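You operate a simulated robot arm through the tools that you are given. There is no shell and no other tool.

Carry out the task below with a simulated robot arm. There is one attempt and no reset: what you move stays moved.

TASK
Stop the powder draw, switch the hopper isolator off, then unlatch the lid.
Fine: powder valve shut before the pump stops; shaker knob to 1 before the isolator goes off; leave the lid shut.

The check looks at the end state, three seconds after you hand in, the way a careful person would. Anything else that was tipped, shoved, dropped, spilled or broken makes it a failure. A push-on lid holds only when it is set on centred and level and pressed home; a screw cap is set on level and turned clockwise until tight.

THE ROBOT
A 7-joint arm with a two-finger parallel gripper, fixed in place. Base frame: the origin is on the floor under the middle of its stand, x ahead of it, y to its left, z up. Units: mm, degrees, N and s.
It reaches about 1112 mm from its shoulder. Its first joint turns from -166.0 to 166.0 degrees. Payload 3.43 kg.
The tool frame sits at the grasp point between the pads (the TCP): z along the fingers, y along the line on which they close. The tips reach 34 mm beyond it. The gripper opens to 128 mm. The fingers are 24 mm wide and 12 mm thick; the gripper's body (48 by 130 mm) begins 96 mm behind the TCP.
Orientation is that of the tool frame in the base frame, as a unit quaternion [w, x, y, z]. With the fingers straight down and closing along the base's y, the tool's x points along the base's -x, its y along +y and its z along -z.

THE INTERFACE
- The arm moves only by the tool nudge_tool. Its argument "motion" is a list of rows, each a list of 7 numbers: the shift along the tool's x, y, z in cm, then the turn, a rotation vector about the tool's x, y, z in degrees, then the opening in per cent of the stroke, from 0 (shut) to 100 (fully open). In form: [[tx, ty, tz, rx, ry, rz, gripper], ...]. A call has 1 to 20 rows; each row shifts and turns the commanded pose from where the row before left it, along the tool's axes as they then stand. A row lasts 0.2 s, in which the tool goes at most 50 mm and 8.6 degrees; a call with a longer step from one row to the next is refused whole, and so is a gripper value outside its range. A pose out of reach is approached as far as the arm can. The call stops where the force on the tool passes 40 N (or 10 N more than at its start, if that is more) or the arm is blocked; 0.2 s more then pass. Each finger travels about 153 mm/s and halts on what it meets, pressing with about 33 N; the grip force reading is that of the motor and also rises with nothing between the fingers. The clock runs only during rows and for 0.2 s after the last one: add rows that do not move to give the fingers time. The reply holds the time, the measured pose of the TCP, the force on the tool along the base axes, the opening and the grip force, in the units named above and with some noise, with the torque about the TCP (base axes, N m) and any sound that the robot's microphone picked up.
- Cameras (640 x 400 px; columns grow to the right, rows downward): "scene" is fixed at [400.5, -650.5, 1522.9]; the picture's right is [0.97, -0.25, 0.00], its down [-0.09, -0.36, -0.93] and it looks along [0.23, 0.90, -0.37] (base axes); focal length 345 px, centre (320, 200). "wrist" rides on the gripper at [76, -11, -160] in the tool frame; the picture's right is [0.15, 0.99, 0.00], its down [-0.88, 0.13, -0.46] and it looks along [-0.45, 0.07, 0.89] (tool axes); focal length 234 px, centre (320, 200). There is no depth. A picture from a camera that has moved, and an enlarged one, comes with that camera's place and axes in the base frame and with its lens.
- snapshot(camera): a new picture of that camera. It takes no simulated time.
- enlarge(camera, box): a new picture of the part [left, top, right, bottom] of that camera's present view, enlarged. It takes no simulated time.
- sign_off(): hands the job in; it is judged then, once.

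Nothing tells you positions but the pictures and the camera data. Unless the task says otherwise, let go and move clear before handing in.

The tools are called after "Request:" by a JSON object that holds its "name" and its "arguments". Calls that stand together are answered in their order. nudge_tool: Moves the arm, as the interface text tells. Its arguments: {"type":"object","properties":{"motion":{"type":"array"}},"required":["motion"]} The other tools are called the same way: snapshot (camera) takes a picture; enlarge (camera, box) takes an enlarged picture of a part of a camera's view; sign_off () hands the job in.

At the start:

```text
time: 0.0
tcp_pos: [426.3, 435.9, 1208.9]
tool_rot: [-0.001, 0.001, 1.0, 0.001]
contact_force: [-0.2, -0.2, 0.0]
wrist_torque: [0.03, -0.01, 0.0]
grip_width: 128.3
finger_force: 0.1
```

scene: 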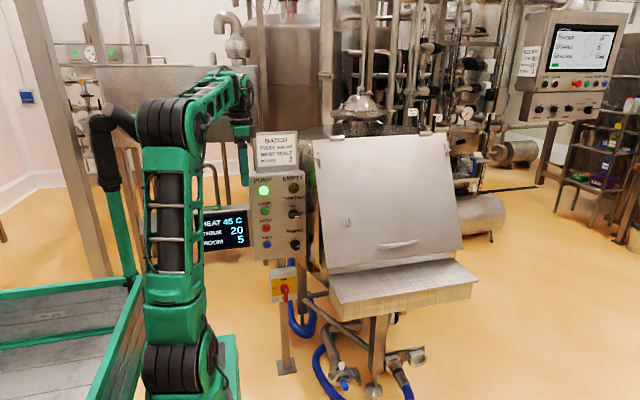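
wrist: 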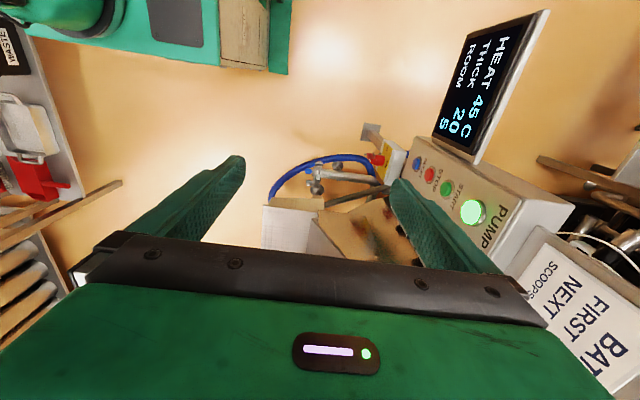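

I see a powder hopper with a lid, a control box with PUMP buttons, a display, a red isolator on a yellow plate below it, and hoses and valves at the bottom. I'll take enlarged pictures to read the labels before I move anything.

Request:
{"name": "enlarge", "arguments": {"camera": "scene", "box": [230, 120, 330, 260]}}

Request:
{"name": "enlarge", "arguments": {"camera": "scene", "box": [250, 250, 450, 400]}}

Request:
{"name": "enlarge", "arguments": {"camera": "scene", "box": [300, 80, 490, 220]}}

Request:
{"name": "enlarge", "arguments": {"camera": "scene", "box": [500, 0, 640, 130]}}

Request:
{"name": "enlarge", "arguments": {"camera": "wrist", "box": [240, 0, 640, 400]}}

```text
2.86 times, centred on (280, 190) of scene
camera zoom: at [400.5, -650.5, 1522.9], right [0.97, -0.25, 0.0], down [-0.09, -0.36, -0.93], along [0.23, 0.9, -0.37], focal length 986 px, centre (434, 229)
```

zoom: 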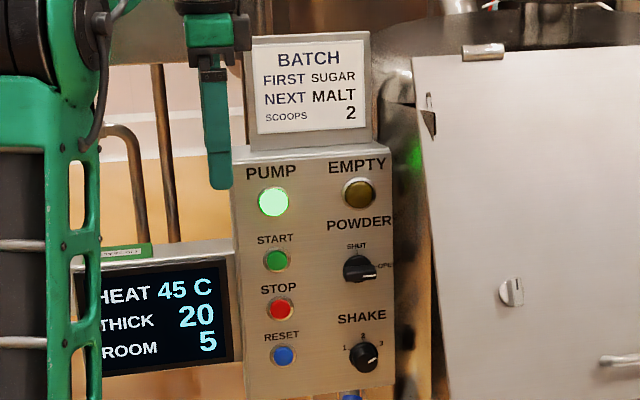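

```text
2.67 times, centred on (350, 325) of scene
camera zoom: at [400.5, -650.5, 1522.9], right [0.97, -0.25, 0.0], down [-0.09, -0.36, -0.93], along [0.23, 0.9, -0.37], focal length 921 px, centre (240, -133)
```

zoom: 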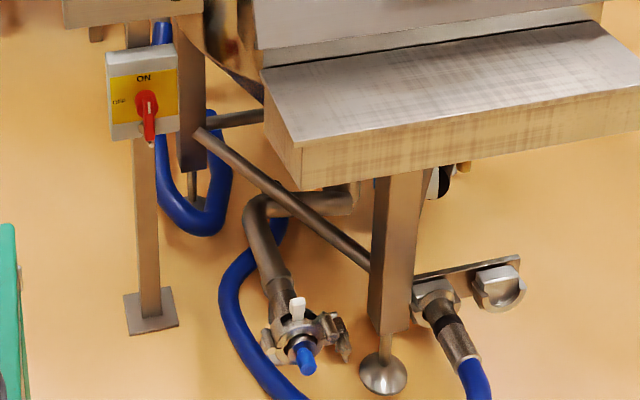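

```text
2.86 times, centred on (395, 150) of scene
camera zoom: at [400.5, -650.5, 1522.9], right [0.97, -0.25, 0.0], down [-0.09, -0.36, -0.93], along [0.23, 0.9, -0.37], focal length 986 px, centre (106, 343)
```

zoom: 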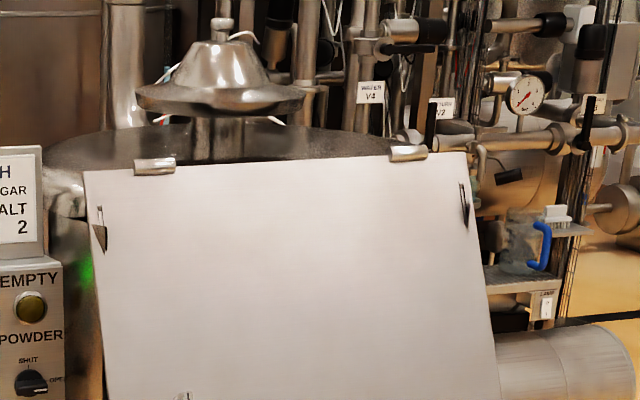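

```text
3.08 times, centred on (570, 65) of scene
camera zoom: at [400.5, -650.5, 1522.9], right [0.97, -0.25, 0.0], down [-0.09, -0.36, -0.93], along [0.23, 0.9, -0.37], focal length 1062 px, centre (-449, 615)
```

zoom: 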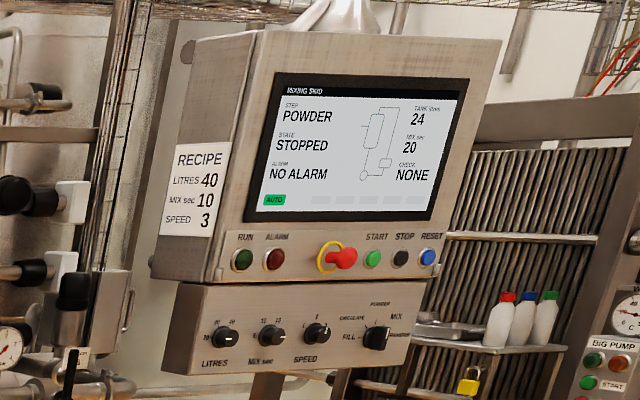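

```text
1.00 times, centred on (440, 200) of wrist (not enlarged: the box is as wide or as high as the picture)
camera zoom: at [351.3, 422.8, 1368.4], right [-0.15, 0.99, 0.0], down [0.88, 0.13, 0.45], along [0.45, 0.07, -0.89], focal length 234 px, centre (200, 200)
```

zoom: 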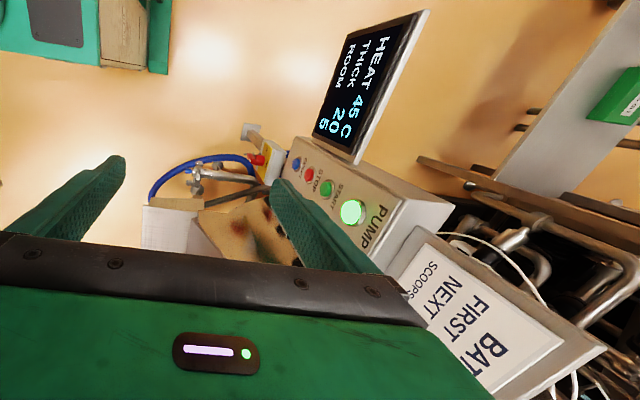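

The control box has a PUMP lamp (lit) with START, STOP and RESET on the left. On the right are the POWDER knob (at OPEN) and the SHAKE knob (on 2 or 3). By triangulation the panel is near x≈505–610, y≈700, z≈850–1035 and faces −y. I'll turn the tool to point along +y so the wrist camera can see the panel straight on.

Request:
{"name": "nudge_tool", "arguments": {"motion": [[0, 0, 0, -4.949, 4.949, 4.949, 100], [0, 0, 0, -4.949, 4.949, 4.949, 100], [0, 0, 0, -4.949, 4.949, 4.949, 100], [0, 0, 0, -4.949, 4.949, 4.949, 100], [0, 0, 0, -4.949, 4.949, 4.949, 100], [0, 0, 0, -4.949, 4.949, 4.949, 100], [0, 0, 0, -4.949, 4.949, 4.949, 100], [0, 0, 0, -4.949, 4.949, 4.949, 100], [0, 0, 0, -4.949, 4.949, 4.949, 100], [0, 0, 0, -4.949, 4.949, 4.949, 100], [0, 0, 0, -4.949, 4.949, 4.949, 100], [0, 0, 0, -4.949, 4.949, 4.949, 100], [0, 0, 0, -4.949, 4.949, 4.949, 100], [0, 0, 0, -4.949, 4.949, 4.949, 100]]}}

```text
time: 3.0
tcp_pos: [411.8, 434.5, 1213.6]
tool_rot: [-0.498, 0.498, 0.501, 0.503]
contact_force: [0.4, -0.1, 0.3]
wrist_torque: [0.01, 0.03, 0.04]
grip_width: 128.0
finger_force: 0.0
```

Request:
{"name": "snapshot", "arguments": {"camera": "wrist"}}

Request:
{"name": "snapshot", "arguments": {"camera": "scene"}}

```text
taken
camera wrist: at [400.3, 274.3, 1288.2], right [0.99, 0.0, 0.15], down [0.14, -0.45, -0.88], along [0.07, 0.89, -0.45], focal length 234 px, centre (320, 200)
```

wrist: 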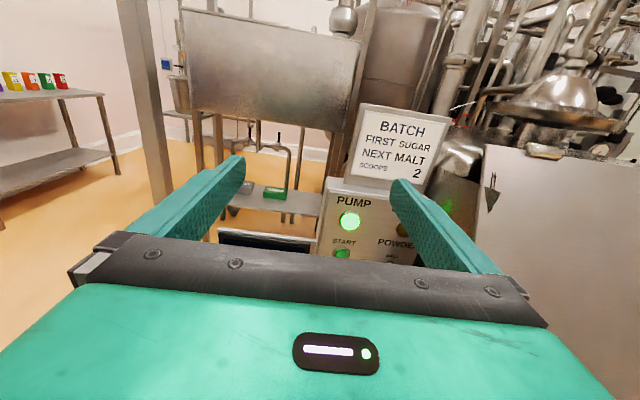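

```text
taken
```

scene: 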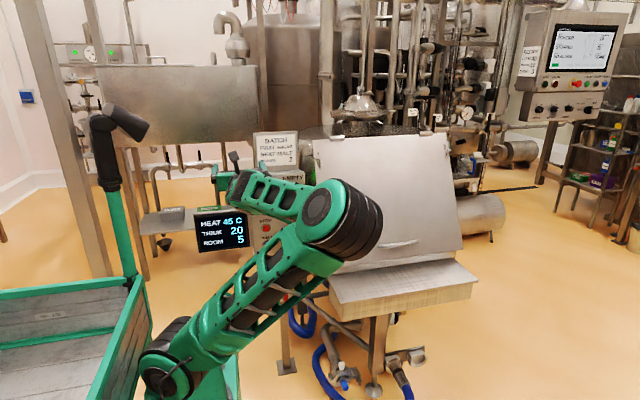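

Request:
{"name": "nudge_tool", "arguments": {"motion": [[-3.5, 1.5, 0, 0, 0, 0, 60], [-3.5, 1.5, 0, 0, 0, 0, 20], [-3.5, 1.5, 0, 0, 0, 0, 0], [-3.5, 1.5, 0, 0, 0, 0, 0], [-3.5, 1.5, 0, 0, 0, 0, 0], [-3.5, 1.5, 0, 0, 0, 0, 0], [-3.5, 1.5, 0, 0, 0, 0, 0], [-3.5, 1.5, 0, 0, 0, 0, 0], [0, 0, 0, 0, 0, 0, 0]]}}

Request:
{"name": "snapshot", "arguments": {"camera": "wrist"}}

Request:
{"name": "snapshot", "arguments": {"camera": "scene"}}

```text
time: 5.0
tcp_pos: [531.1, 436.9, 933.5]
tool_rot: [-0.498, 0.497, 0.502, 0.503]
contact_force: [0.1, -0.6, -0.1]
wrist_torque: [-0.02, 0.02, 0.0]
grip_width: 0.0
finger_force: 32.6
```

```text
taken
camera wrist: at [519.6, 276.4, 1008.9], right [0.99, 0.0, 0.16], down [0.14, -0.45, -0.88], along [0.07, 0.89, -0.45], focal length 234 px, centre (320, 200)
```

wrist: 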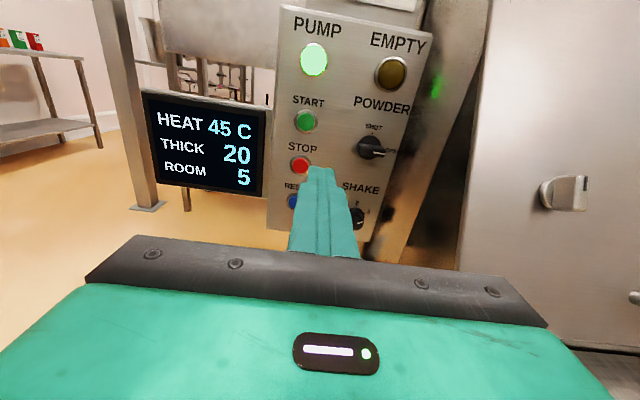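

```text
taken
```

scene: 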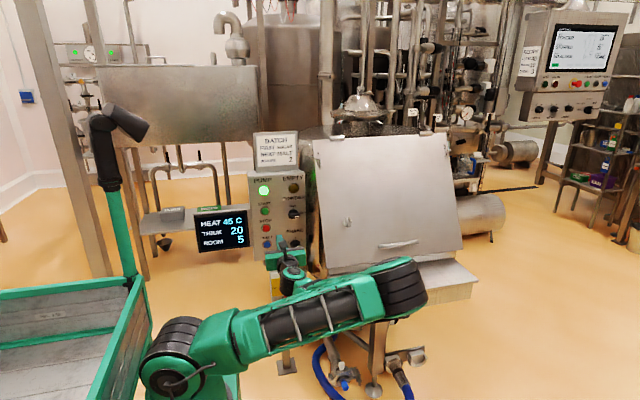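

Request:
{"name": "enlarge", "arguments": {"camera": "wrist", "box": [260, 0, 460, 240]}}

Request:
{"name": "enlarge", "arguments": {"camera": "wrist", "box": [520, 140, 640, 230]}}

Request:
{"name": "enlarge", "arguments": {"camera": "scene", "box": [230, 120, 330, 260]}}

Request:
{"name": "enlarge", "arguments": {"camera": "scene", "box": [300, 190, 460, 290]}}

```text
1.67 times, centred on (360, 120) of wrist
camera zoom: at [519.6, 276.4, 1008.9], right [0.99, 0.0, 0.16], down [0.14, -0.45, -0.88], along [0.07, 0.89, -0.45], focal length 390 px, centre (253, 333)
```

zoom: 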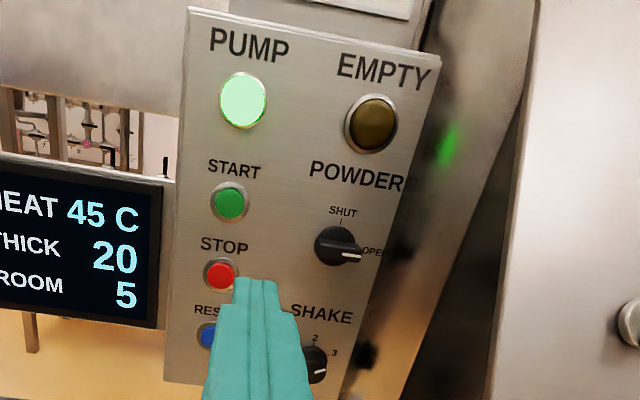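

```text
4.44 times, centred on (580, 185) of wrist
camera zoom: at [519.6, 276.4, 1008.9], right [0.99, 0.0, 0.16], down [0.14, -0.45, -0.88], along [0.07, 0.89, -0.45], focal length 1041 px, centre (-836, 267)
```

zoom: 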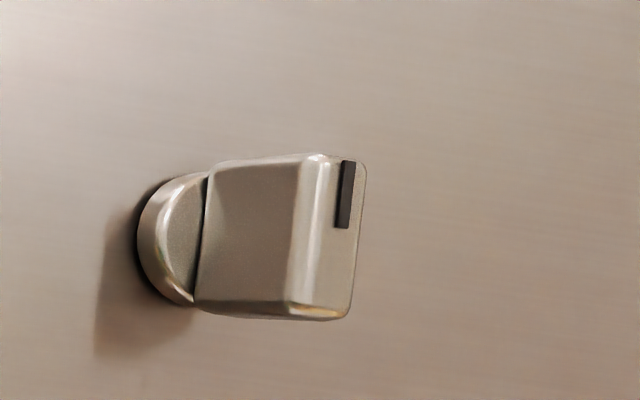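

```text
2.86 times, centred on (280, 190) of scene
camera zoom: at [400.5, -650.5, 1522.9], right [0.97, -0.25, 0.0], down [-0.09, -0.36, -0.93], along [0.23, 0.9, -0.37], focal length 986 px, centre (434, 229)
```

zoom: 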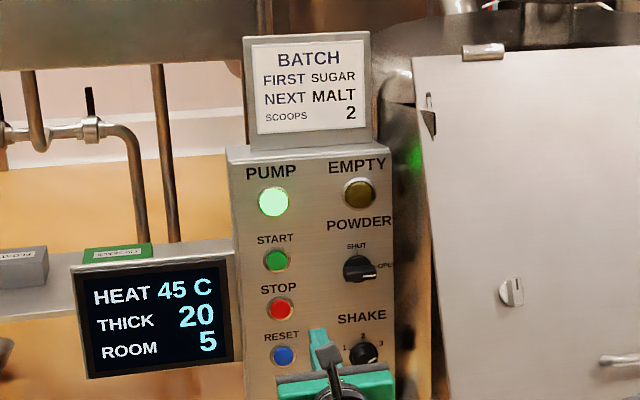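

```text
4.00 times, centred on (380, 240) of scene
camera zoom: at [400.5, -650.5, 1522.9], right [0.97, -0.25, 0.0], down [-0.09, -0.36, -0.93], along [0.23, 0.9, -0.37], focal length 1381 px, centre (80, 40)
```

zoom: 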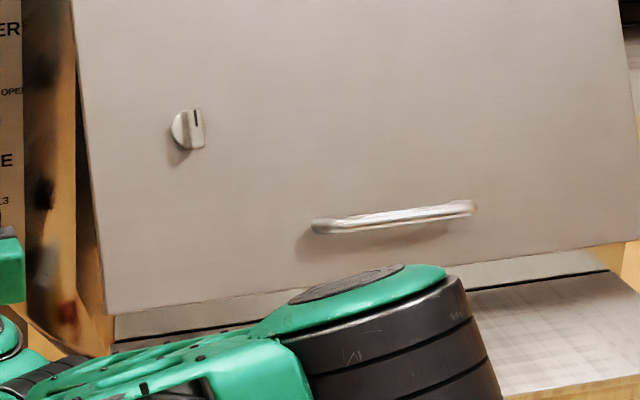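

The fingers are hiding SHAKE. So far I put STOP at about (507, 673, 875) and POWDER at about (630, 719, 910), with the panel yawed roughly 18°. I'll shift right with the fingers open for a clear second view.

Request:
{"name": "nudge_tool", "arguments": {"motion": [[0, 4, 0, 0, 0, 0, 100], [0, 4, 0, 0, 0, 0, 100], [-1, 4, 0, 0, 0, 0, 100], [-2, 1, 0, 0, 0, 0, 100], [0, 0, 0, 0, 0, 0, 100], [0, 0, 0, 0, 0, 0, 100]]}}

Request:
{"name": "snapshot", "arguments": {"camera": "wrist"}}

Request:
{"name": "enlarge", "arguments": {"camera": "wrist", "box": [170, 20, 330, 220]}}

Request:
{"name": "enlarge", "arguments": {"camera": "wrist", "box": [400, 60, 560, 240]}}

Request:
{"name": "snapshot", "arguments": {"camera": "scene"}}

```text
time: 6.4
tcp_pos: [662.4, 437.3, 905.5]
tool_rot: [-0.498, 0.498, 0.502, 0.502]
contact_force: [-1.2, 0.7, 0.2]
wrist_torque: [0.0, -0.03, 0.01]
grip_width: 128.0
finger_force: 0.0
```

```text
taken
camera wrist: at [651.3, 275.9, 981.1], right [0.99, 0.0, 0.16], down [0.14, -0.45, -0.88], along [0.07, 0.89, -0.45], focal length 234 px, centre (320, 200)
```

wrist: 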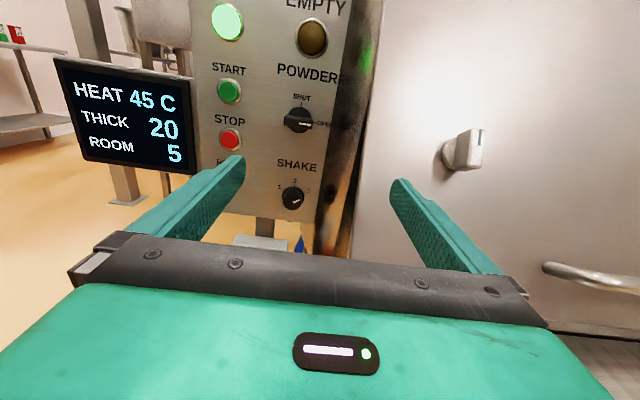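

```text
2.00 times, centred on (250, 120) of wrist
camera zoom: at [651.3, 275.9, 981.1], right [0.99, 0.0, 0.16], down [0.14, -0.45, -0.88], along [0.07, 0.89, -0.45], focal length 468 px, centre (460, 360)
```

zoom: 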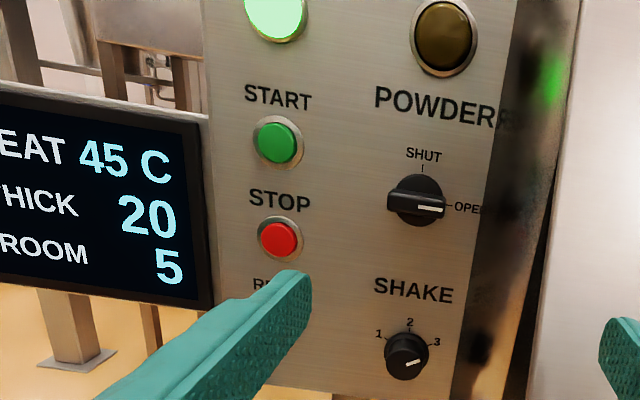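

```text
2.22 times, centred on (480, 150) of wrist
camera zoom: at [651.3, 275.9, 981.1], right [0.99, 0.0, 0.16], down [0.14, -0.45, -0.88], along [0.07, 0.89, -0.45], focal length 520 px, centre (-36, 311)
```

zoom: 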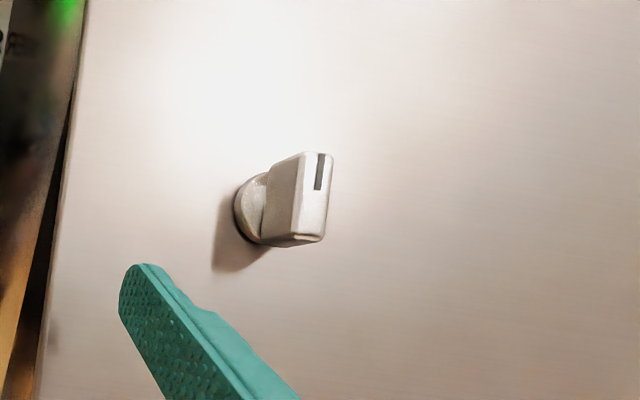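

```text
taken
```

scene: 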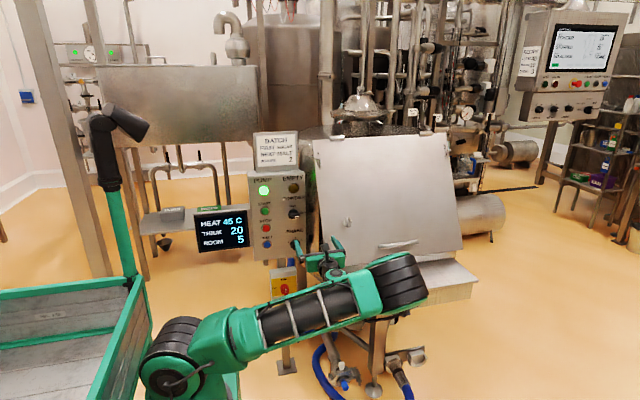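

POWDER works out at (625, 696, 917), SHAKE at (630, 695, 767), STOP at (506, 700, 864), and the lid latch base at about (810, 531, 931). I'll zoom in on the shake pointer, the isolator and the arm's base before going further.

Request:
{"name": "enlarge", "arguments": {"camera": "wrist", "box": [262, 170, 322, 220]}}

Request:
{"name": "enlarge", "arguments": {"camera": "scene", "box": [60, 200, 460, 400]}}

Request:
{"name": "enlarge", "arguments": {"camera": "scene", "box": [260, 255, 320, 320]}}

Request:
{"name": "enlarge", "arguments": {"camera": "wrist", "box": [270, 80, 340, 140]}}

```text
8.00 times, centred on (292, 195) of wrist
camera zoom: at [651.3, 275.9, 981.1], right [0.99, 0.0, 0.16], down [0.14, -0.45, -0.88], along [0.07, 0.89, -0.45], focal length 1873 px, centre (544, 240)
```

zoom: 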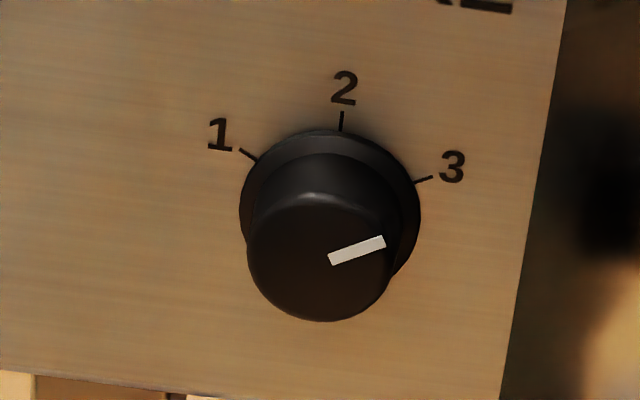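

```text
1.60 times, centred on (260, 300) of scene
camera zoom: at [400.5, -650.5, 1522.9], right [0.97, -0.25, 0.0], down [-0.09, -0.36, -0.93], along [0.23, 0.9, -0.37], focal length 552 px, centre (416, 40)
```

zoom: 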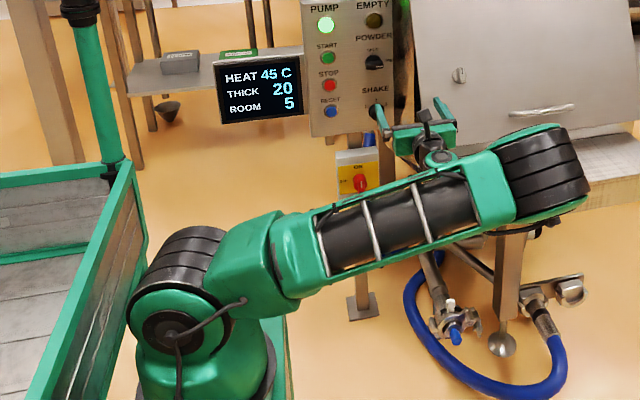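

```text
6.15 times, centred on (290, 288) of scene
camera zoom: at [400.5, -650.5, 1522.9], right [0.97, -0.25, 0.0], down [-0.09, -0.36, -0.93], along [0.23, 0.9, -0.37], focal length 2125 px, centre (505, -338)
```

zoom: 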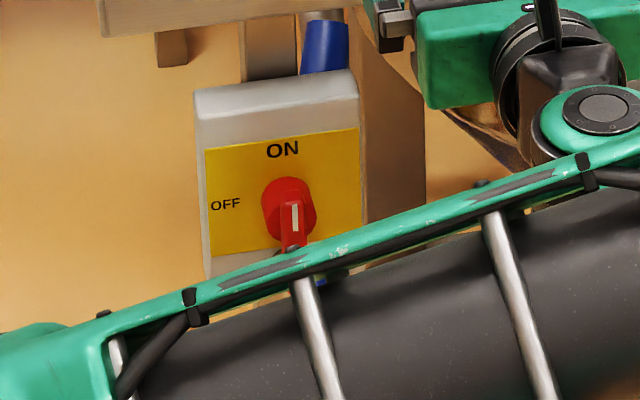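

```text
6.67 times, centred on (305, 110) of wrist
camera zoom: at [651.3, 275.9, 981.1], right [0.99, 0.0, 0.16], down [0.14, -0.45, -0.88], along [0.07, 0.89, -0.45], focal length 1561 px, centre (420, 800)
```

zoom: 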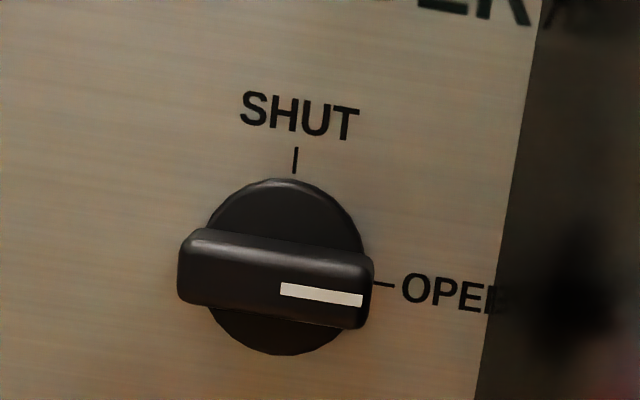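

All controls are readable now. POWDER is a bar knob pointing right to OPEN, with SHUT at the top, so it needs 90° counter-clockwise. SHAKE points to 3, so it needs 120° counter-clockwise to reach 1. I'll roll the tool −90° so the fingers close vertically across the POWDER bar.

Request:
{"name": "nudge_tool", "arguments": {"motion": [[0, 0, 0, 0, 0, -8.2, 80], [0, 0, 0, 0, 0, -8.2, 70], [0, 0, 0, 0, 0, -8.2, 60], [0, 0, 0, 0, 0, -8.2, 60], [0, 0, 0, 0, 0, -8.2, 60], [0, 0, 0, 0, 0, -8.2, 60], [0, 0, 0, 0, 0, -8.2, 60], [0, 0, 0, 0, 0, -8.2, 60], [0, 0, 0, 0, 0, -8.2, 60], [0, 0, 0, 0, 0, -8.2, 60], [0, 0, 0, 0, 0, -8.0, 60], [0, 0, 0, 0, 0, 0, 60]]}}

Request:
{"name": "snapshot", "arguments": {"camera": "wrist"}}

Request:
{"name": "snapshot", "arguments": {"camera": "scene"}}

```text
time: 9.0
tcp_pos: [663.1, 436.1, 905.7]
tool_rot: [0.004, -0.004, 0.707, 0.707]
contact_force: [0.6, -0.4, -0.5]
wrist_torque: [-0.03, -0.01, 0.02]
grip_width: 76.8
finger_force: 0.1
```

```text
taken
camera wrist: at [588.0, 274.9, 893.4], right [-0.16, 0.0, 0.99], down [0.88, -0.46, 0.14], along [0.45, 0.89, 0.07], focal length 234 px, centre (320, 200)
```

wrist: 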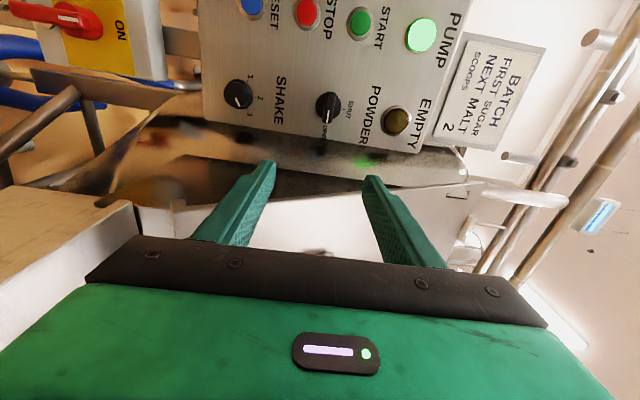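

```text
taken
```

scene: 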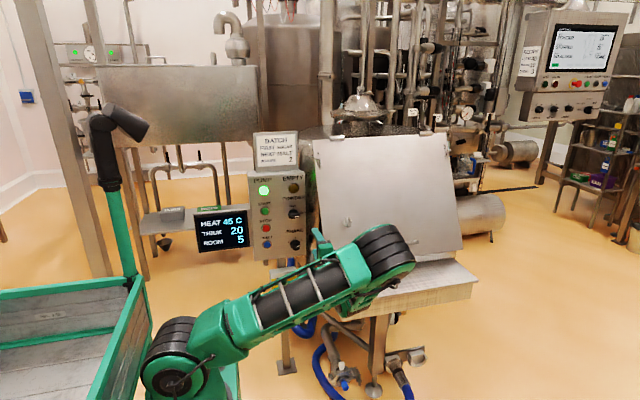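

The roll went cleanly, with the camera now on the left and the fingers closing vertically. I'll move in to a standoff in front of POWDER and look again.

Request:
{"name": "nudge_tool", "arguments": {"motion": [[0.76, 0.19, 2.5, 0, 0, 0, 60], [0.76, 0.19, 2.5, 0, 0, 0, 60], [0.76, 0.19, 2.5, 0, 0, 0, 60], [0.76, 0.19, 2.5, 0, 0, 0, 60], [0.76, 0.19, 2.5, 0, 0, 0, 60], [0, 0, 2.5, 0, 0, 0, 60], [0, 0, 0, 0, 0, 0, 60], [0, 0, 0, 0, 0, 0, 60]]}}

Request:
{"name": "snapshot", "arguments": {"camera": "wrist"}}

Request:
{"name": "snapshot", "arguments": {"camera": "scene"}}

```text
time: 10.8
tcp_pos: [626.3, 585.4, 913.9]
tool_rot: [0.004, -0.004, 0.707, 0.707]
contact_force: [0.2, -0.2, -0.4]
wrist_torque: [0.05, -0.02, -0.01]
grip_width: 76.8
finger_force: 0.0
```

```text
taken
camera wrist: at [550.6, 424.6, 901.4], right [-0.16, 0.0, 0.99], down [0.88, -0.46, 0.14], along [0.45, 0.89, 0.07], focal length 234 px, centre (320, 200)
```

wrist: 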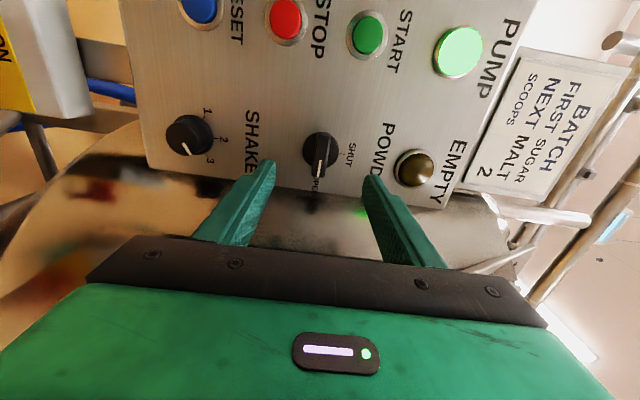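

```text
taken
```

scene: 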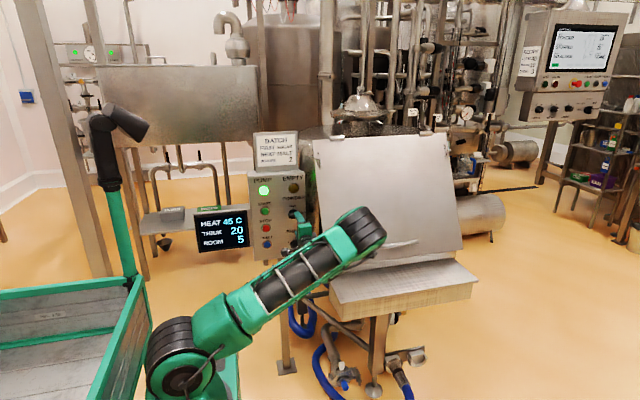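

Request:
{"name": "enlarge", "arguments": {"camera": "wrist", "box": [280, 110, 360, 220]}}

Request:
{"name": "enlarge", "arguments": {"camera": "wrist", "box": [150, 90, 240, 190]}}

Request:
{"name": "enlarge", "arguments": {"camera": "scene", "box": [270, 170, 330, 270]}}

```text
3.64 times, centred on (320, 165) of wrist
camera zoom: at [550.6, 424.6, 901.4], right [-0.16, 0.0, 0.99], down [0.88, -0.46, 0.14], along [0.45, 0.89, 0.07], focal length 852 px, centre (320, 327)
```

zoom: 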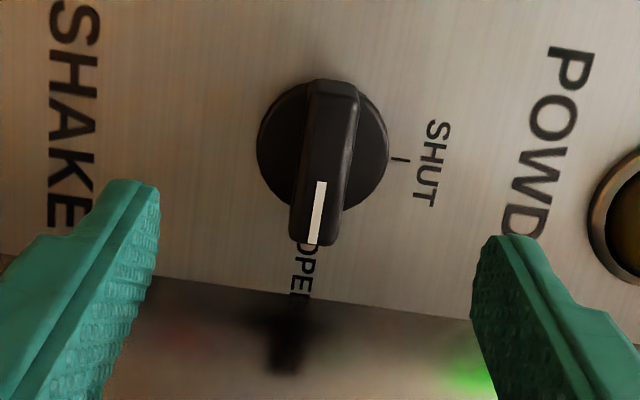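

```text
4.00 times, centred on (195, 140) of wrist
camera zoom: at [550.6, 424.6, 901.4], right [-0.16, 0.0, 0.99], down [0.88, -0.46, 0.14], along [0.45, 0.89, 0.07], focal length 937 px, centre (820, 440)
```

zoom: 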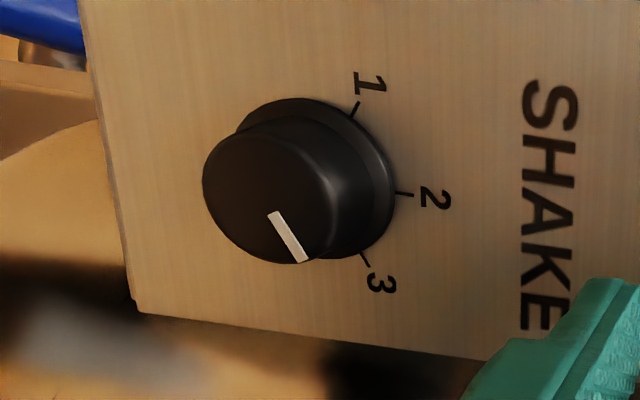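

```text
4.00 times, centred on (300, 220) of scene
camera zoom: at [400.5, -650.5, 1522.9], right [0.97, -0.25, 0.0], down [-0.09, -0.36, -0.93], along [0.23, 0.9, -0.37], focal length 1381 px, centre (400, 120)
```

zoom: 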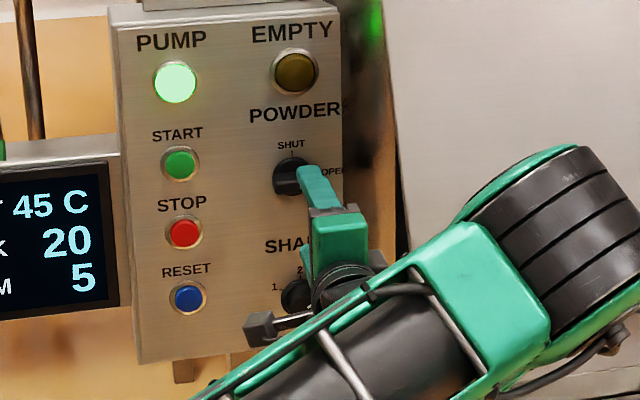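

The bar front sits at about (626, 685, 914) and its base disc at y≈704. I'm already aligned on it, so I'll advance 75 mm and close on the bar.

Request:
{"name": "nudge_tool", "arguments": {"motion": [[0, 0, 2.5, 0, 0, 0, 50], [0, 0, 2.5, 0, 0, 0, 45], [0, 0, 1.5, 0, 0, 0, 45], [0, 0, 1.1, 0, 0, 0, 45], [0, 0, 0, 0, 0, 0, 45], [0, 0, 0, 0, 0, 0, 45]]}}

Request:
{"name": "snapshot", "arguments": {"camera": "wrist"}}

Request:
{"name": "enlarge", "arguments": {"camera": "scene", "box": [250, 150, 400, 290]}}

```text
time: 12.2
tcp_pos: [624.5, 661.1, 916.8]
tool_rot: [0.004, -0.004, 0.706, 0.708]
contact_force: [-0.8, -0.5, -0.3]
wrist_torque: [-0.02, -0.01, 0.05]
grip_width: 57.7
finger_force: 0.1
```

```text
taken
camera wrist: at [550.2, 500.6, 903.8], right [-0.16, 0.0, 0.99], down [0.88, -0.46, 0.14], along [0.45, 0.89, 0.07], focal length 234 px, centre (320, 200)
```

wrist: 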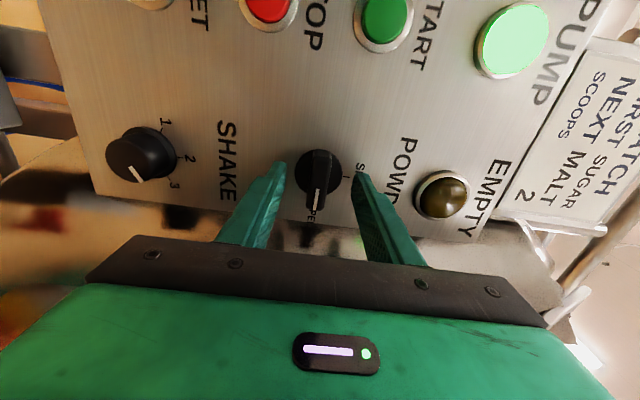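

```text
2.86 times, centred on (325, 220) of scene
camera zoom: at [400.5, -650.5, 1522.9], right [0.97, -0.25, 0.0], down [-0.09, -0.36, -0.93], along [0.23, 0.9, -0.37], focal length 986 px, centre (306, 143)
```

zoom: 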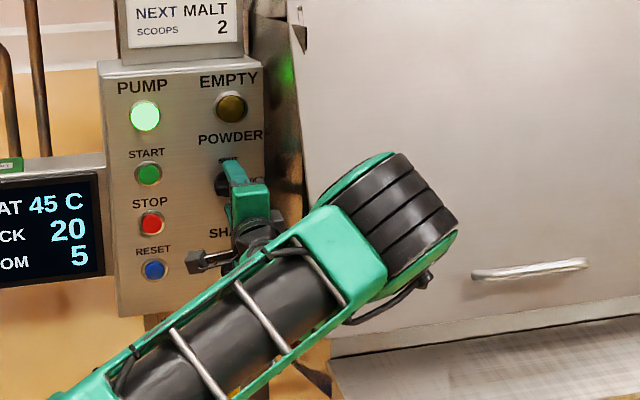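

Request:
{"name": "enlarge", "arguments": {"camera": "wrist", "box": [260, 130, 390, 230]}}

```text
4.00 times, centred on (325, 180) of wrist
camera zoom: at [550.2, 500.6, 903.8], right [-0.16, 0.0, 0.99], down [0.88, -0.46, 0.14], along [0.45, 0.89, 0.07], focal length 937 px, centre (300, 280)
```

zoom: 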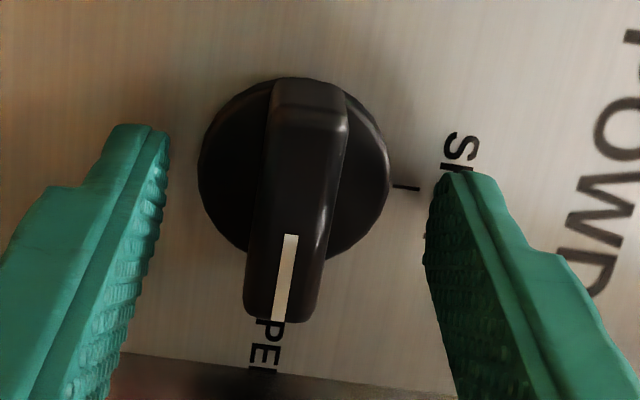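

Request:
{"name": "nudge_tool", "arguments": {"motion": [[0, 0, 0.2, 0, 0, 0, 30], [0, 0, 0, 0, 0, 0, 15], [0, 0, 0, 0, 0, 0, 0], [0, 0, 0, 0, 0, 0, 0]]}}

Request:
{"name": "enlarge", "arguments": {"camera": "wrist", "box": [260, 130, 390, 230]}}

```text
time: 13.2
tcp_pos: [626.4, 663.5, 914.8]
tool_rot: [0.003, -0.003, 0.707, 0.707]
contact_force: [-1.9, 1.1, -8.7]
wrist_torque: [-0.13, 0.06, -0.32]
grip_width: 15.8
finger_force: 45.8
```

```text
4.00 times, centred on (325, 180) of wrist
camera zoom: at [550.6, 502.8, 902.7], right [-0.16, 0.0, 0.99], down [0.88, -0.46, 0.14], along [0.45, 0.89, 0.07], focal length 937 px, centre (300, 280)
```

zoom: 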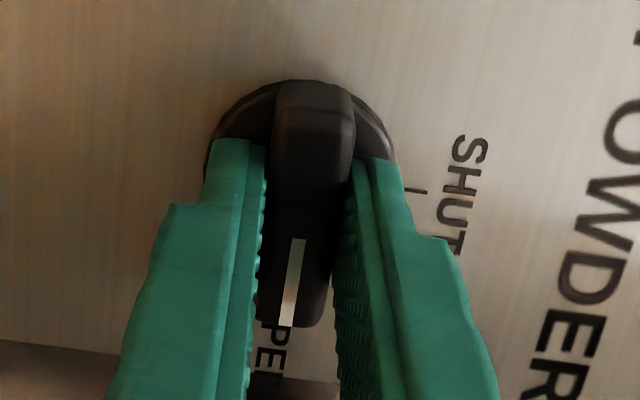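

The bar is gripped at 15.8 mm wide. Now I'll turn it counter-clockwise about 90°.

Request:
{"name": "nudge_tool", "arguments": {"motion": [[0, 0, 0, 0, 0, -6, 0], [0, 0, 0, 0, 0, -6, 0], [0, 0, 0, 0, 0, -6, 0], [0, 0, 0, 0, 0, -6, 0], [0, 0, 0, 0, 0, -6, 0], [0, 0, 0, 0, 0, -6, 0], [0, 0, 0, 0, 0, -6, 0], [0, 0, 0, 0, 0, -6, 0], [0, 0, 0, 0, 0, -6, 0], [0, 0, 0, 0, 0, -6, 0], [0, 0, 0, 0, 0, -6, 0], [0, 0, 0, 0, 0, -6, 0], [0, 0, 0, 0, 0, -6, 0], [0, 0, 0, 0, 0, -6, 0], [0, 0, 0, 0, 0, -6, 0], [0, 0, 0, 0, 0, 0, 0]]}}

Request:
{"name": "snapshot", "arguments": {"camera": "wrist"}}

Request:
{"name": "snapshot", "arguments": {"camera": "scene"}}

```text
time: 16.6
tcp_pos: [625.6, 664.1, 915.7]
tool_rot: [0.503, -0.502, 0.497, 0.498]
contact_force: [-11.9, -10.8, -15.4]
wrist_torque: [-0.44, 0.59, -0.38]
grip_width: 15.8
finger_force: 44.8
```

```text
taken
camera wrist: at [637.8, 503.1, 839.5], right [-0.99, 0.0, -0.16], down [-0.14, -0.46, 0.88], along [-0.07, 0.89, 0.45], focal length 234 px, centre (320, 200)
```

wrist: 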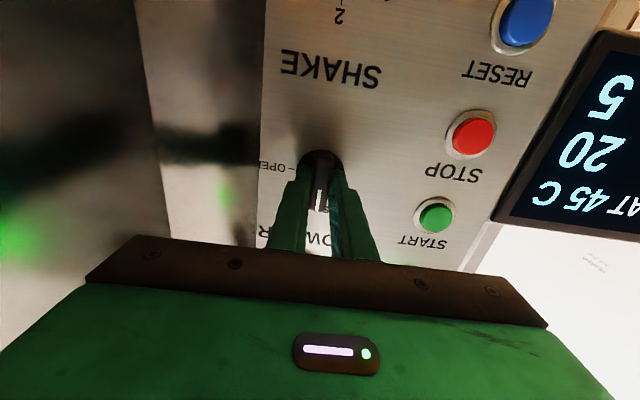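

```text
taken
```

scene: 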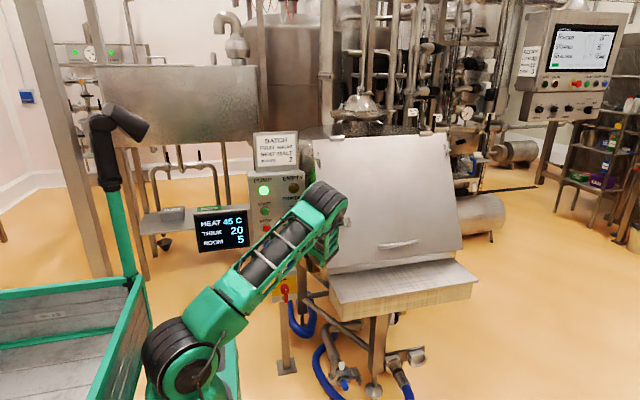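

Request:
{"name": "enlarge", "arguments": {"camera": "wrist", "box": [255, 120, 385, 250]}}

```text
3.08 times, centred on (320, 185) of wrist
camera zoom: at [637.8, 503.1, 839.5], right [-0.99, 0.0, -0.16], down [-0.14, -0.46, 0.88], along [-0.07, 0.89, 0.45], focal length 720 px, centre (320, 246)
```

zoom: 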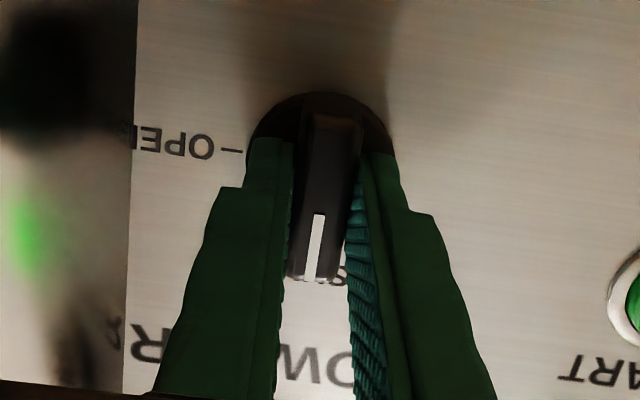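

The bar has turned 90° towards SHUT. I'll open straight out, back off, and check it.

Request:
{"name": "nudge_tool", "arguments": {"motion": [[0, 0, 0, 0, 0, 0, 30], [0, 0, 0, 0, 0, 0, 40], [0, 0, 0, 0, 0, 0, 40], [0, 0, -2, 0, 0, 0, 40], [0, 0, -3, 0, 0, 0, 40], [0, 0, -4, 0, 0, 0, 40], [0, 0, -3, 0, 0, 0, 60], [0, 0, 0, 0, 0, 0, 60]]}}

Request:
{"name": "snapshot", "arguments": {"camera": "wrist"}}

Request:
{"name": "enlarge", "arguments": {"camera": "wrist", "box": [255, 90, 385, 200]}}

Request:
{"name": "snapshot", "arguments": {"camera": "scene"}}

```text
time: 18.4
tcp_pos: [624.9, 542.4, 917.5]
tool_rot: [0.503, -0.502, 0.498, 0.498]
contact_force: [-1.4, -0.4, 0.3]
wrist_torque: [0.02, 0.0, -0.04]
grip_width: 76.8
finger_force: 0.1
```

```text
taken
camera wrist: at [638.2, 382.5, 840.2], right [-0.99, 0.0, -0.16], down [-0.14, -0.46, 0.88], along [-0.07, 0.89, 0.45], focal length 234 px, centre (320, 200)
```

wrist: 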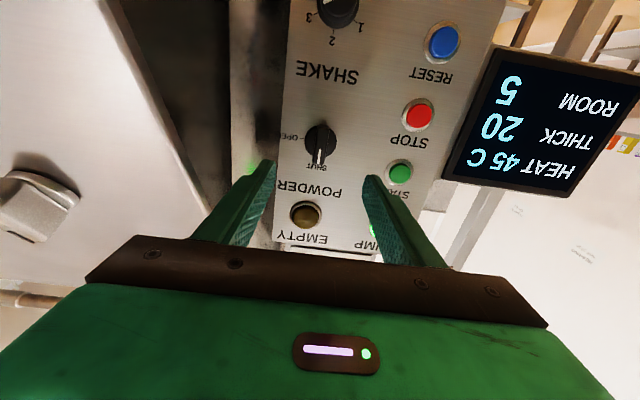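

```text
3.64 times, centred on (320, 145) of wrist
camera zoom: at [638.2, 382.5, 840.2], right [-0.99, 0.0, -0.16], down [-0.14, -0.46, 0.88], along [-0.07, 0.89, 0.45], focal length 852 px, centre (320, 400)
```

zoom: 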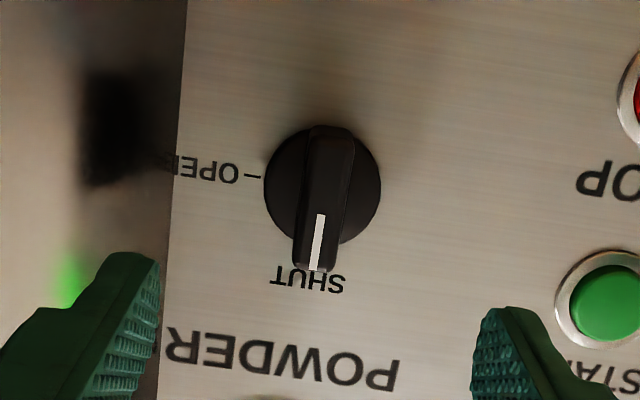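

```text
taken
```

scene: 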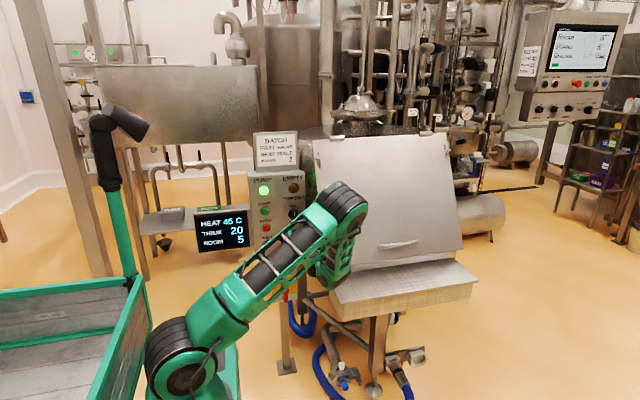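

POWDER now points at SHUT. Next is STOP at about (507, 700, 862). I'll close the fingers and line up in front of it.

Request:
{"name": "nudge_tool", "arguments": {"motion": [[1.1, 2.36, 0, 0, 0, 0, 30], [1.1, 2.36, 0, 0, 0, 0, 0], [1.1, 2.36, 0.5, 0, 0, 0, 0], [1.1, 2.36, 1.5, 0, 0, 0, 0], [1.15, 2.36, 1.5, 0, 0, 0, 0], [0, 0, 2.0, 0, 0, 0, 0], [0, 0, 1.5, 0, 0, 0, 0], [0, 0, 0, 0, 0, 0, 0], [0, 0, 0, 0, 0, 0, 0]]}}

Request:
{"name": "snapshot", "arguments": {"camera": "wrist"}}

Request:
{"name": "snapshot", "arguments": {"camera": "scene"}}

```text
time: 20.4
tcp_pos: [506.6, 613.1, 859.2]
tool_rot: [0.503, -0.502, 0.497, 0.498]
contact_force: [0.5, -0.3, 0.3]
wrist_torque: [-0.03, 0.0, 0.0]
grip_width: 0.0
finger_force: 32.8
```

```text
taken
camera wrist: at [519.6, 452.7, 783.3], right [-0.99, 0.0, -0.16], down [-0.14, -0.46, 0.88], along [-0.07, 0.89, 0.45], focal length 234 px, centre (320, 200)
```

wrist: 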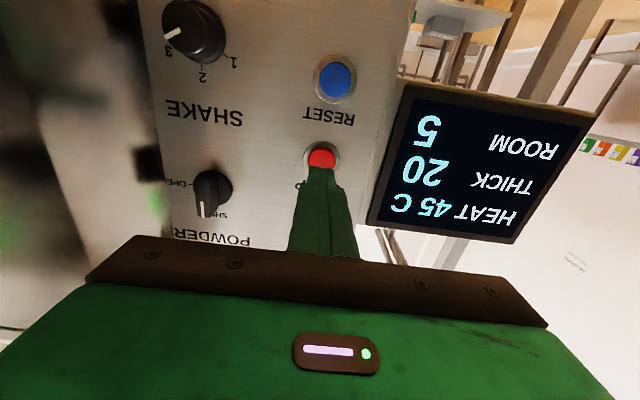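

```text
taken
```

scene: 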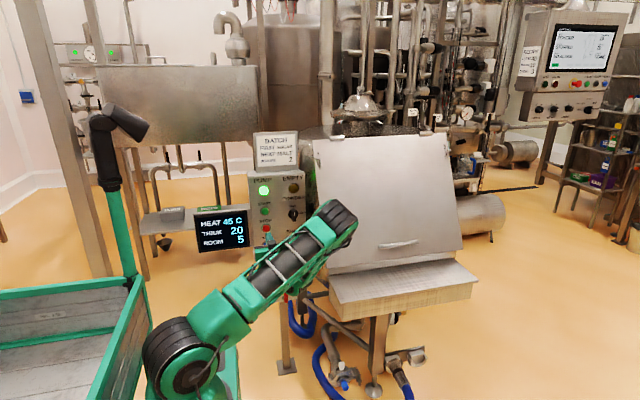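

Request:
{"name": "enlarge", "arguments": {"camera": "wrist", "box": [270, 120, 380, 220]}}

Request:
{"name": "enlarge", "arguments": {"camera": "scene", "box": [240, 160, 340, 270]}}

```text
4.00 times, centred on (325, 170) of wrist
camera zoom: at [519.6, 452.7, 783.3], right [-0.99, 0.0, -0.16], down [-0.14, -0.46, 0.88], along [-0.07, 0.89, 0.45], focal length 937 px, centre (300, 320)
```

zoom: 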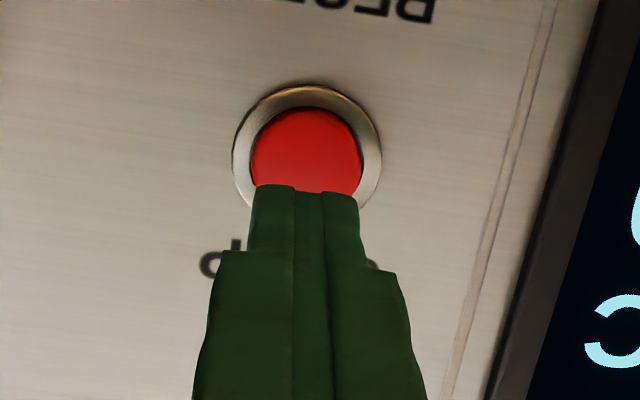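

```text
3.64 times, centred on (290, 215) of scene
camera zoom: at [400.5, -650.5, 1522.9], right [0.97, -0.25, 0.0], down [-0.09, -0.36, -0.93], along [0.23, 0.9, -0.37], focal length 1256 px, centre (429, 146)
```

zoom: 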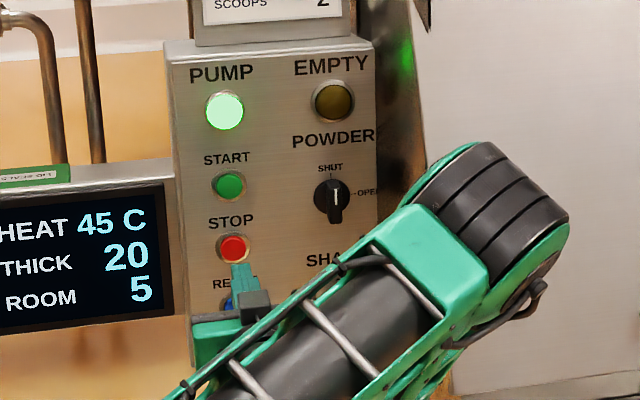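

Request:
{"name": "enlarge", "arguments": {"camera": "scene", "box": [282, 190, 306, 224]}}

```text
11.76 times, centred on (294, 207) of scene
camera zoom: at [400.5, -650.5, 1522.9], right [0.97, -0.25, 0.0], down [-0.09, -0.36, -0.93], along [0.23, 0.9, -0.37], focal length 4062 px, centre (626, 118)
```

zoom: 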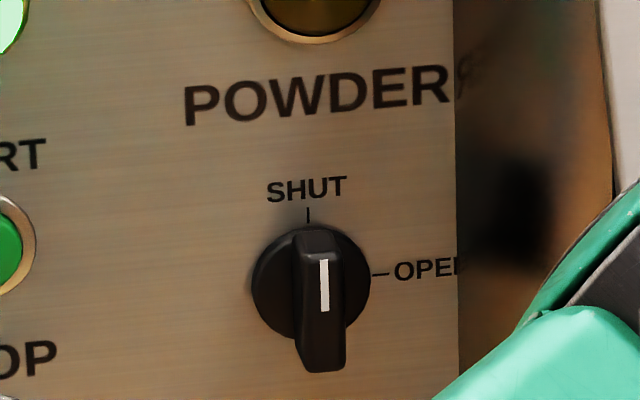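

POWDER is confirmed at SHUT with its mark up, and I'm centred on STOP. I'll move in gently to press it.

Request:
{"name": "nudge_tool", "arguments": {"motion": [[0, 0, 2.0, 0, 0, 0, 0], [0, 0, 1.5, 0, 0, 0, 0], [0, 0, 0.7, 0, 0, 0, 0], [0, 0, 0.4, 0, 0, 0, 0], [0, 0, 0.3, 0, 0, 0, 0], [0, 0, 0, 0, 0, 0, 0]]}}

Request:
{"name": "enlarge", "arguments": {"camera": "wrist", "box": [270, 120, 380, 220]}}

Request:
{"name": "enlarge", "arguments": {"camera": "scene", "box": [240, 160, 340, 270]}}

```text
time: 21.8
tcp_pos: [509.0, 662.0, 860.6]
tool_rot: [0.503, -0.503, 0.496, 0.498]
contact_force: [-0.5, 0.0, -0.5]
wrist_torque: [0.06, 0.01, -0.02]
grip_width: 0.0
finger_force: 32.8
```

```text
4.00 times, centred on (325, 170) of wrist
camera zoom: at [520.8, 501.9, 782.9], right [-0.99, 0.0, -0.16], down [-0.14, -0.46, 0.88], along [-0.07, 0.89, 0.45], focal length 937 px, centre (300, 320)
```

zoom: 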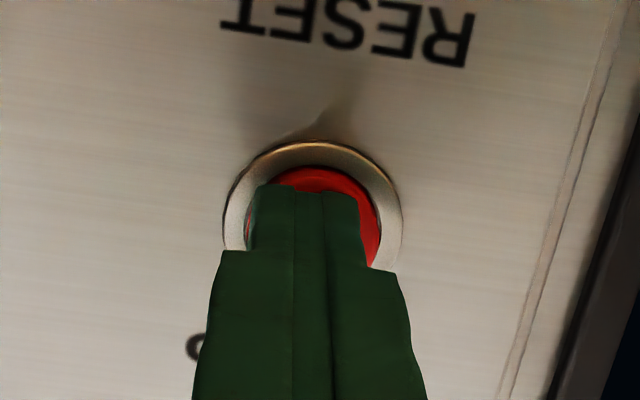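

```text
3.64 times, centred on (290, 215) of scene
camera zoom: at [400.5, -650.5, 1522.9], right [0.97, -0.25, 0.0], down [-0.09, -0.36, -0.93], along [0.23, 0.9, -0.37], focal length 1256 px, centre (429, 146)
```

zoom: 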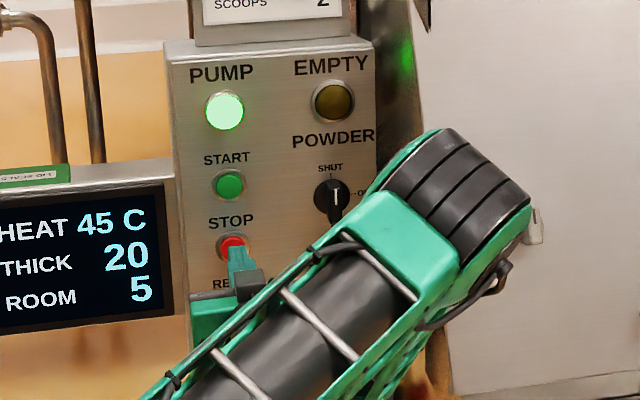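

Request:
{"name": "nudge_tool", "arguments": {"motion": [[0, 0.2, 0.2, 0, 0, 0, 0], [0, 0, 0.3, 0, 0, 0, 0], [0, 0, 0.3, 0, 0, 0, 0], [0, 0, 0.2, 0, 0, 0, 0], [0, 0, 0, 0, 0, 0, 0]]}}

Request:
{"name": "enlarge", "arguments": {"camera": "scene", "box": [240, 160, 340, 270]}}

```text
time: 22.7
tcp_pos: [496.4, 667.9, 865.0]
tool_rot: [0.506, -0.505, 0.495, 0.493]
contact_force: [6.2, -36.2, 2.8]
wrist_torque: [0.09, -0.36, -0.25]
grip_width: 0.0
finger_force: 32.7
heard: click
stopped in row 4: the force on the tool passed its limit at 45 N (the readings are from after the stop); the commanded pose is now the measured one
```

```text
3.64 times, centred on (290, 215) of scene
camera zoom: at [400.5, -650.5, 1522.9], right [0.97, -0.25, 0.0], down [-0.09, -0.36, -0.93], along [0.23, 0.9, -0.37], focal length 1256 px, centre (429, 146)
```

zoom: 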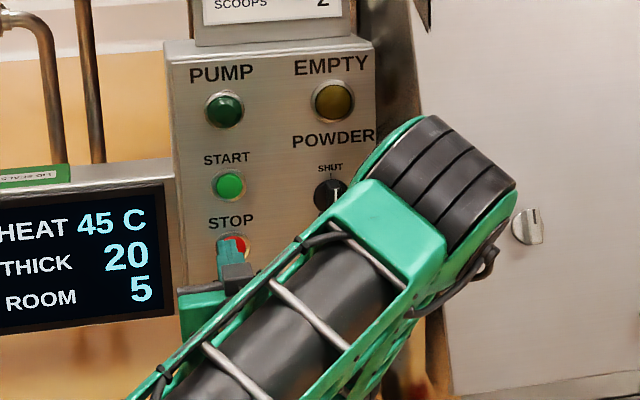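

I heard a click and the PUMP lamp is off. I'll back off and then go to SHAKE.

Request:
{"name": "nudge_tool", "arguments": {"motion": [[0, 0, -1.0, 0, 0, 0, 0], [0, 0, -2.5, 0, 0, 0, 0], [0, 0, -3, 0, 0, 0, 0], [0, 0, -3, 0, 0, 0, 0], [0, 0, -3, 0, 0, 0, 0], [0, 0, -3, 0, 0, 0, 0], [0, 0, -2, 0, 0, 0, 0], [0, 0, 0, 0, 0, 0, 0]]}}

Request:
{"name": "snapshot", "arguments": {"camera": "scene"}}

Request:
{"name": "snapshot", "arguments": {"camera": "wrist"}}

```text
time: 24.5
tcp_pos: [495.2, 494.7, 865.3]
tool_rot: [-0.504, 0.506, -0.495, -0.495]
contact_force: [-0.1, -0.4, 0.4]
wrist_torque: [0.0, 0.02, 0.0]
grip_width: 0.1
finger_force: 33.4
heard: click
```

```text
taken
```

scene: 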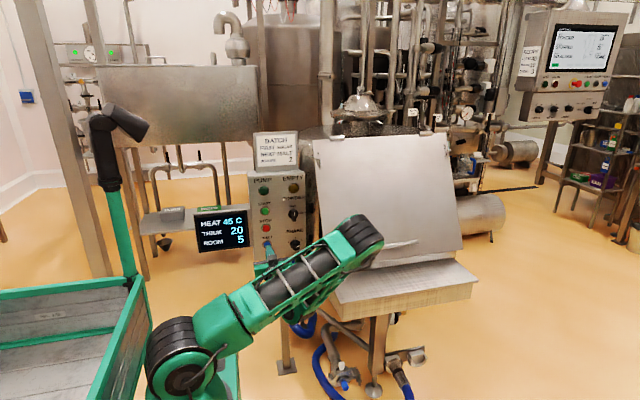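

```text
taken
camera wrist: at [508.8, 334.1, 789.5], right [-0.99, 0.0, -0.17], down [-0.15, -0.45, 0.88], along [-0.08, 0.89, 0.45], focal length 234 px, centre (320, 200)
```

wrist: 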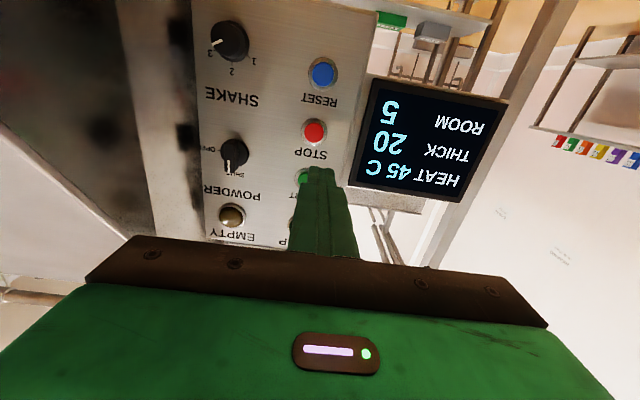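

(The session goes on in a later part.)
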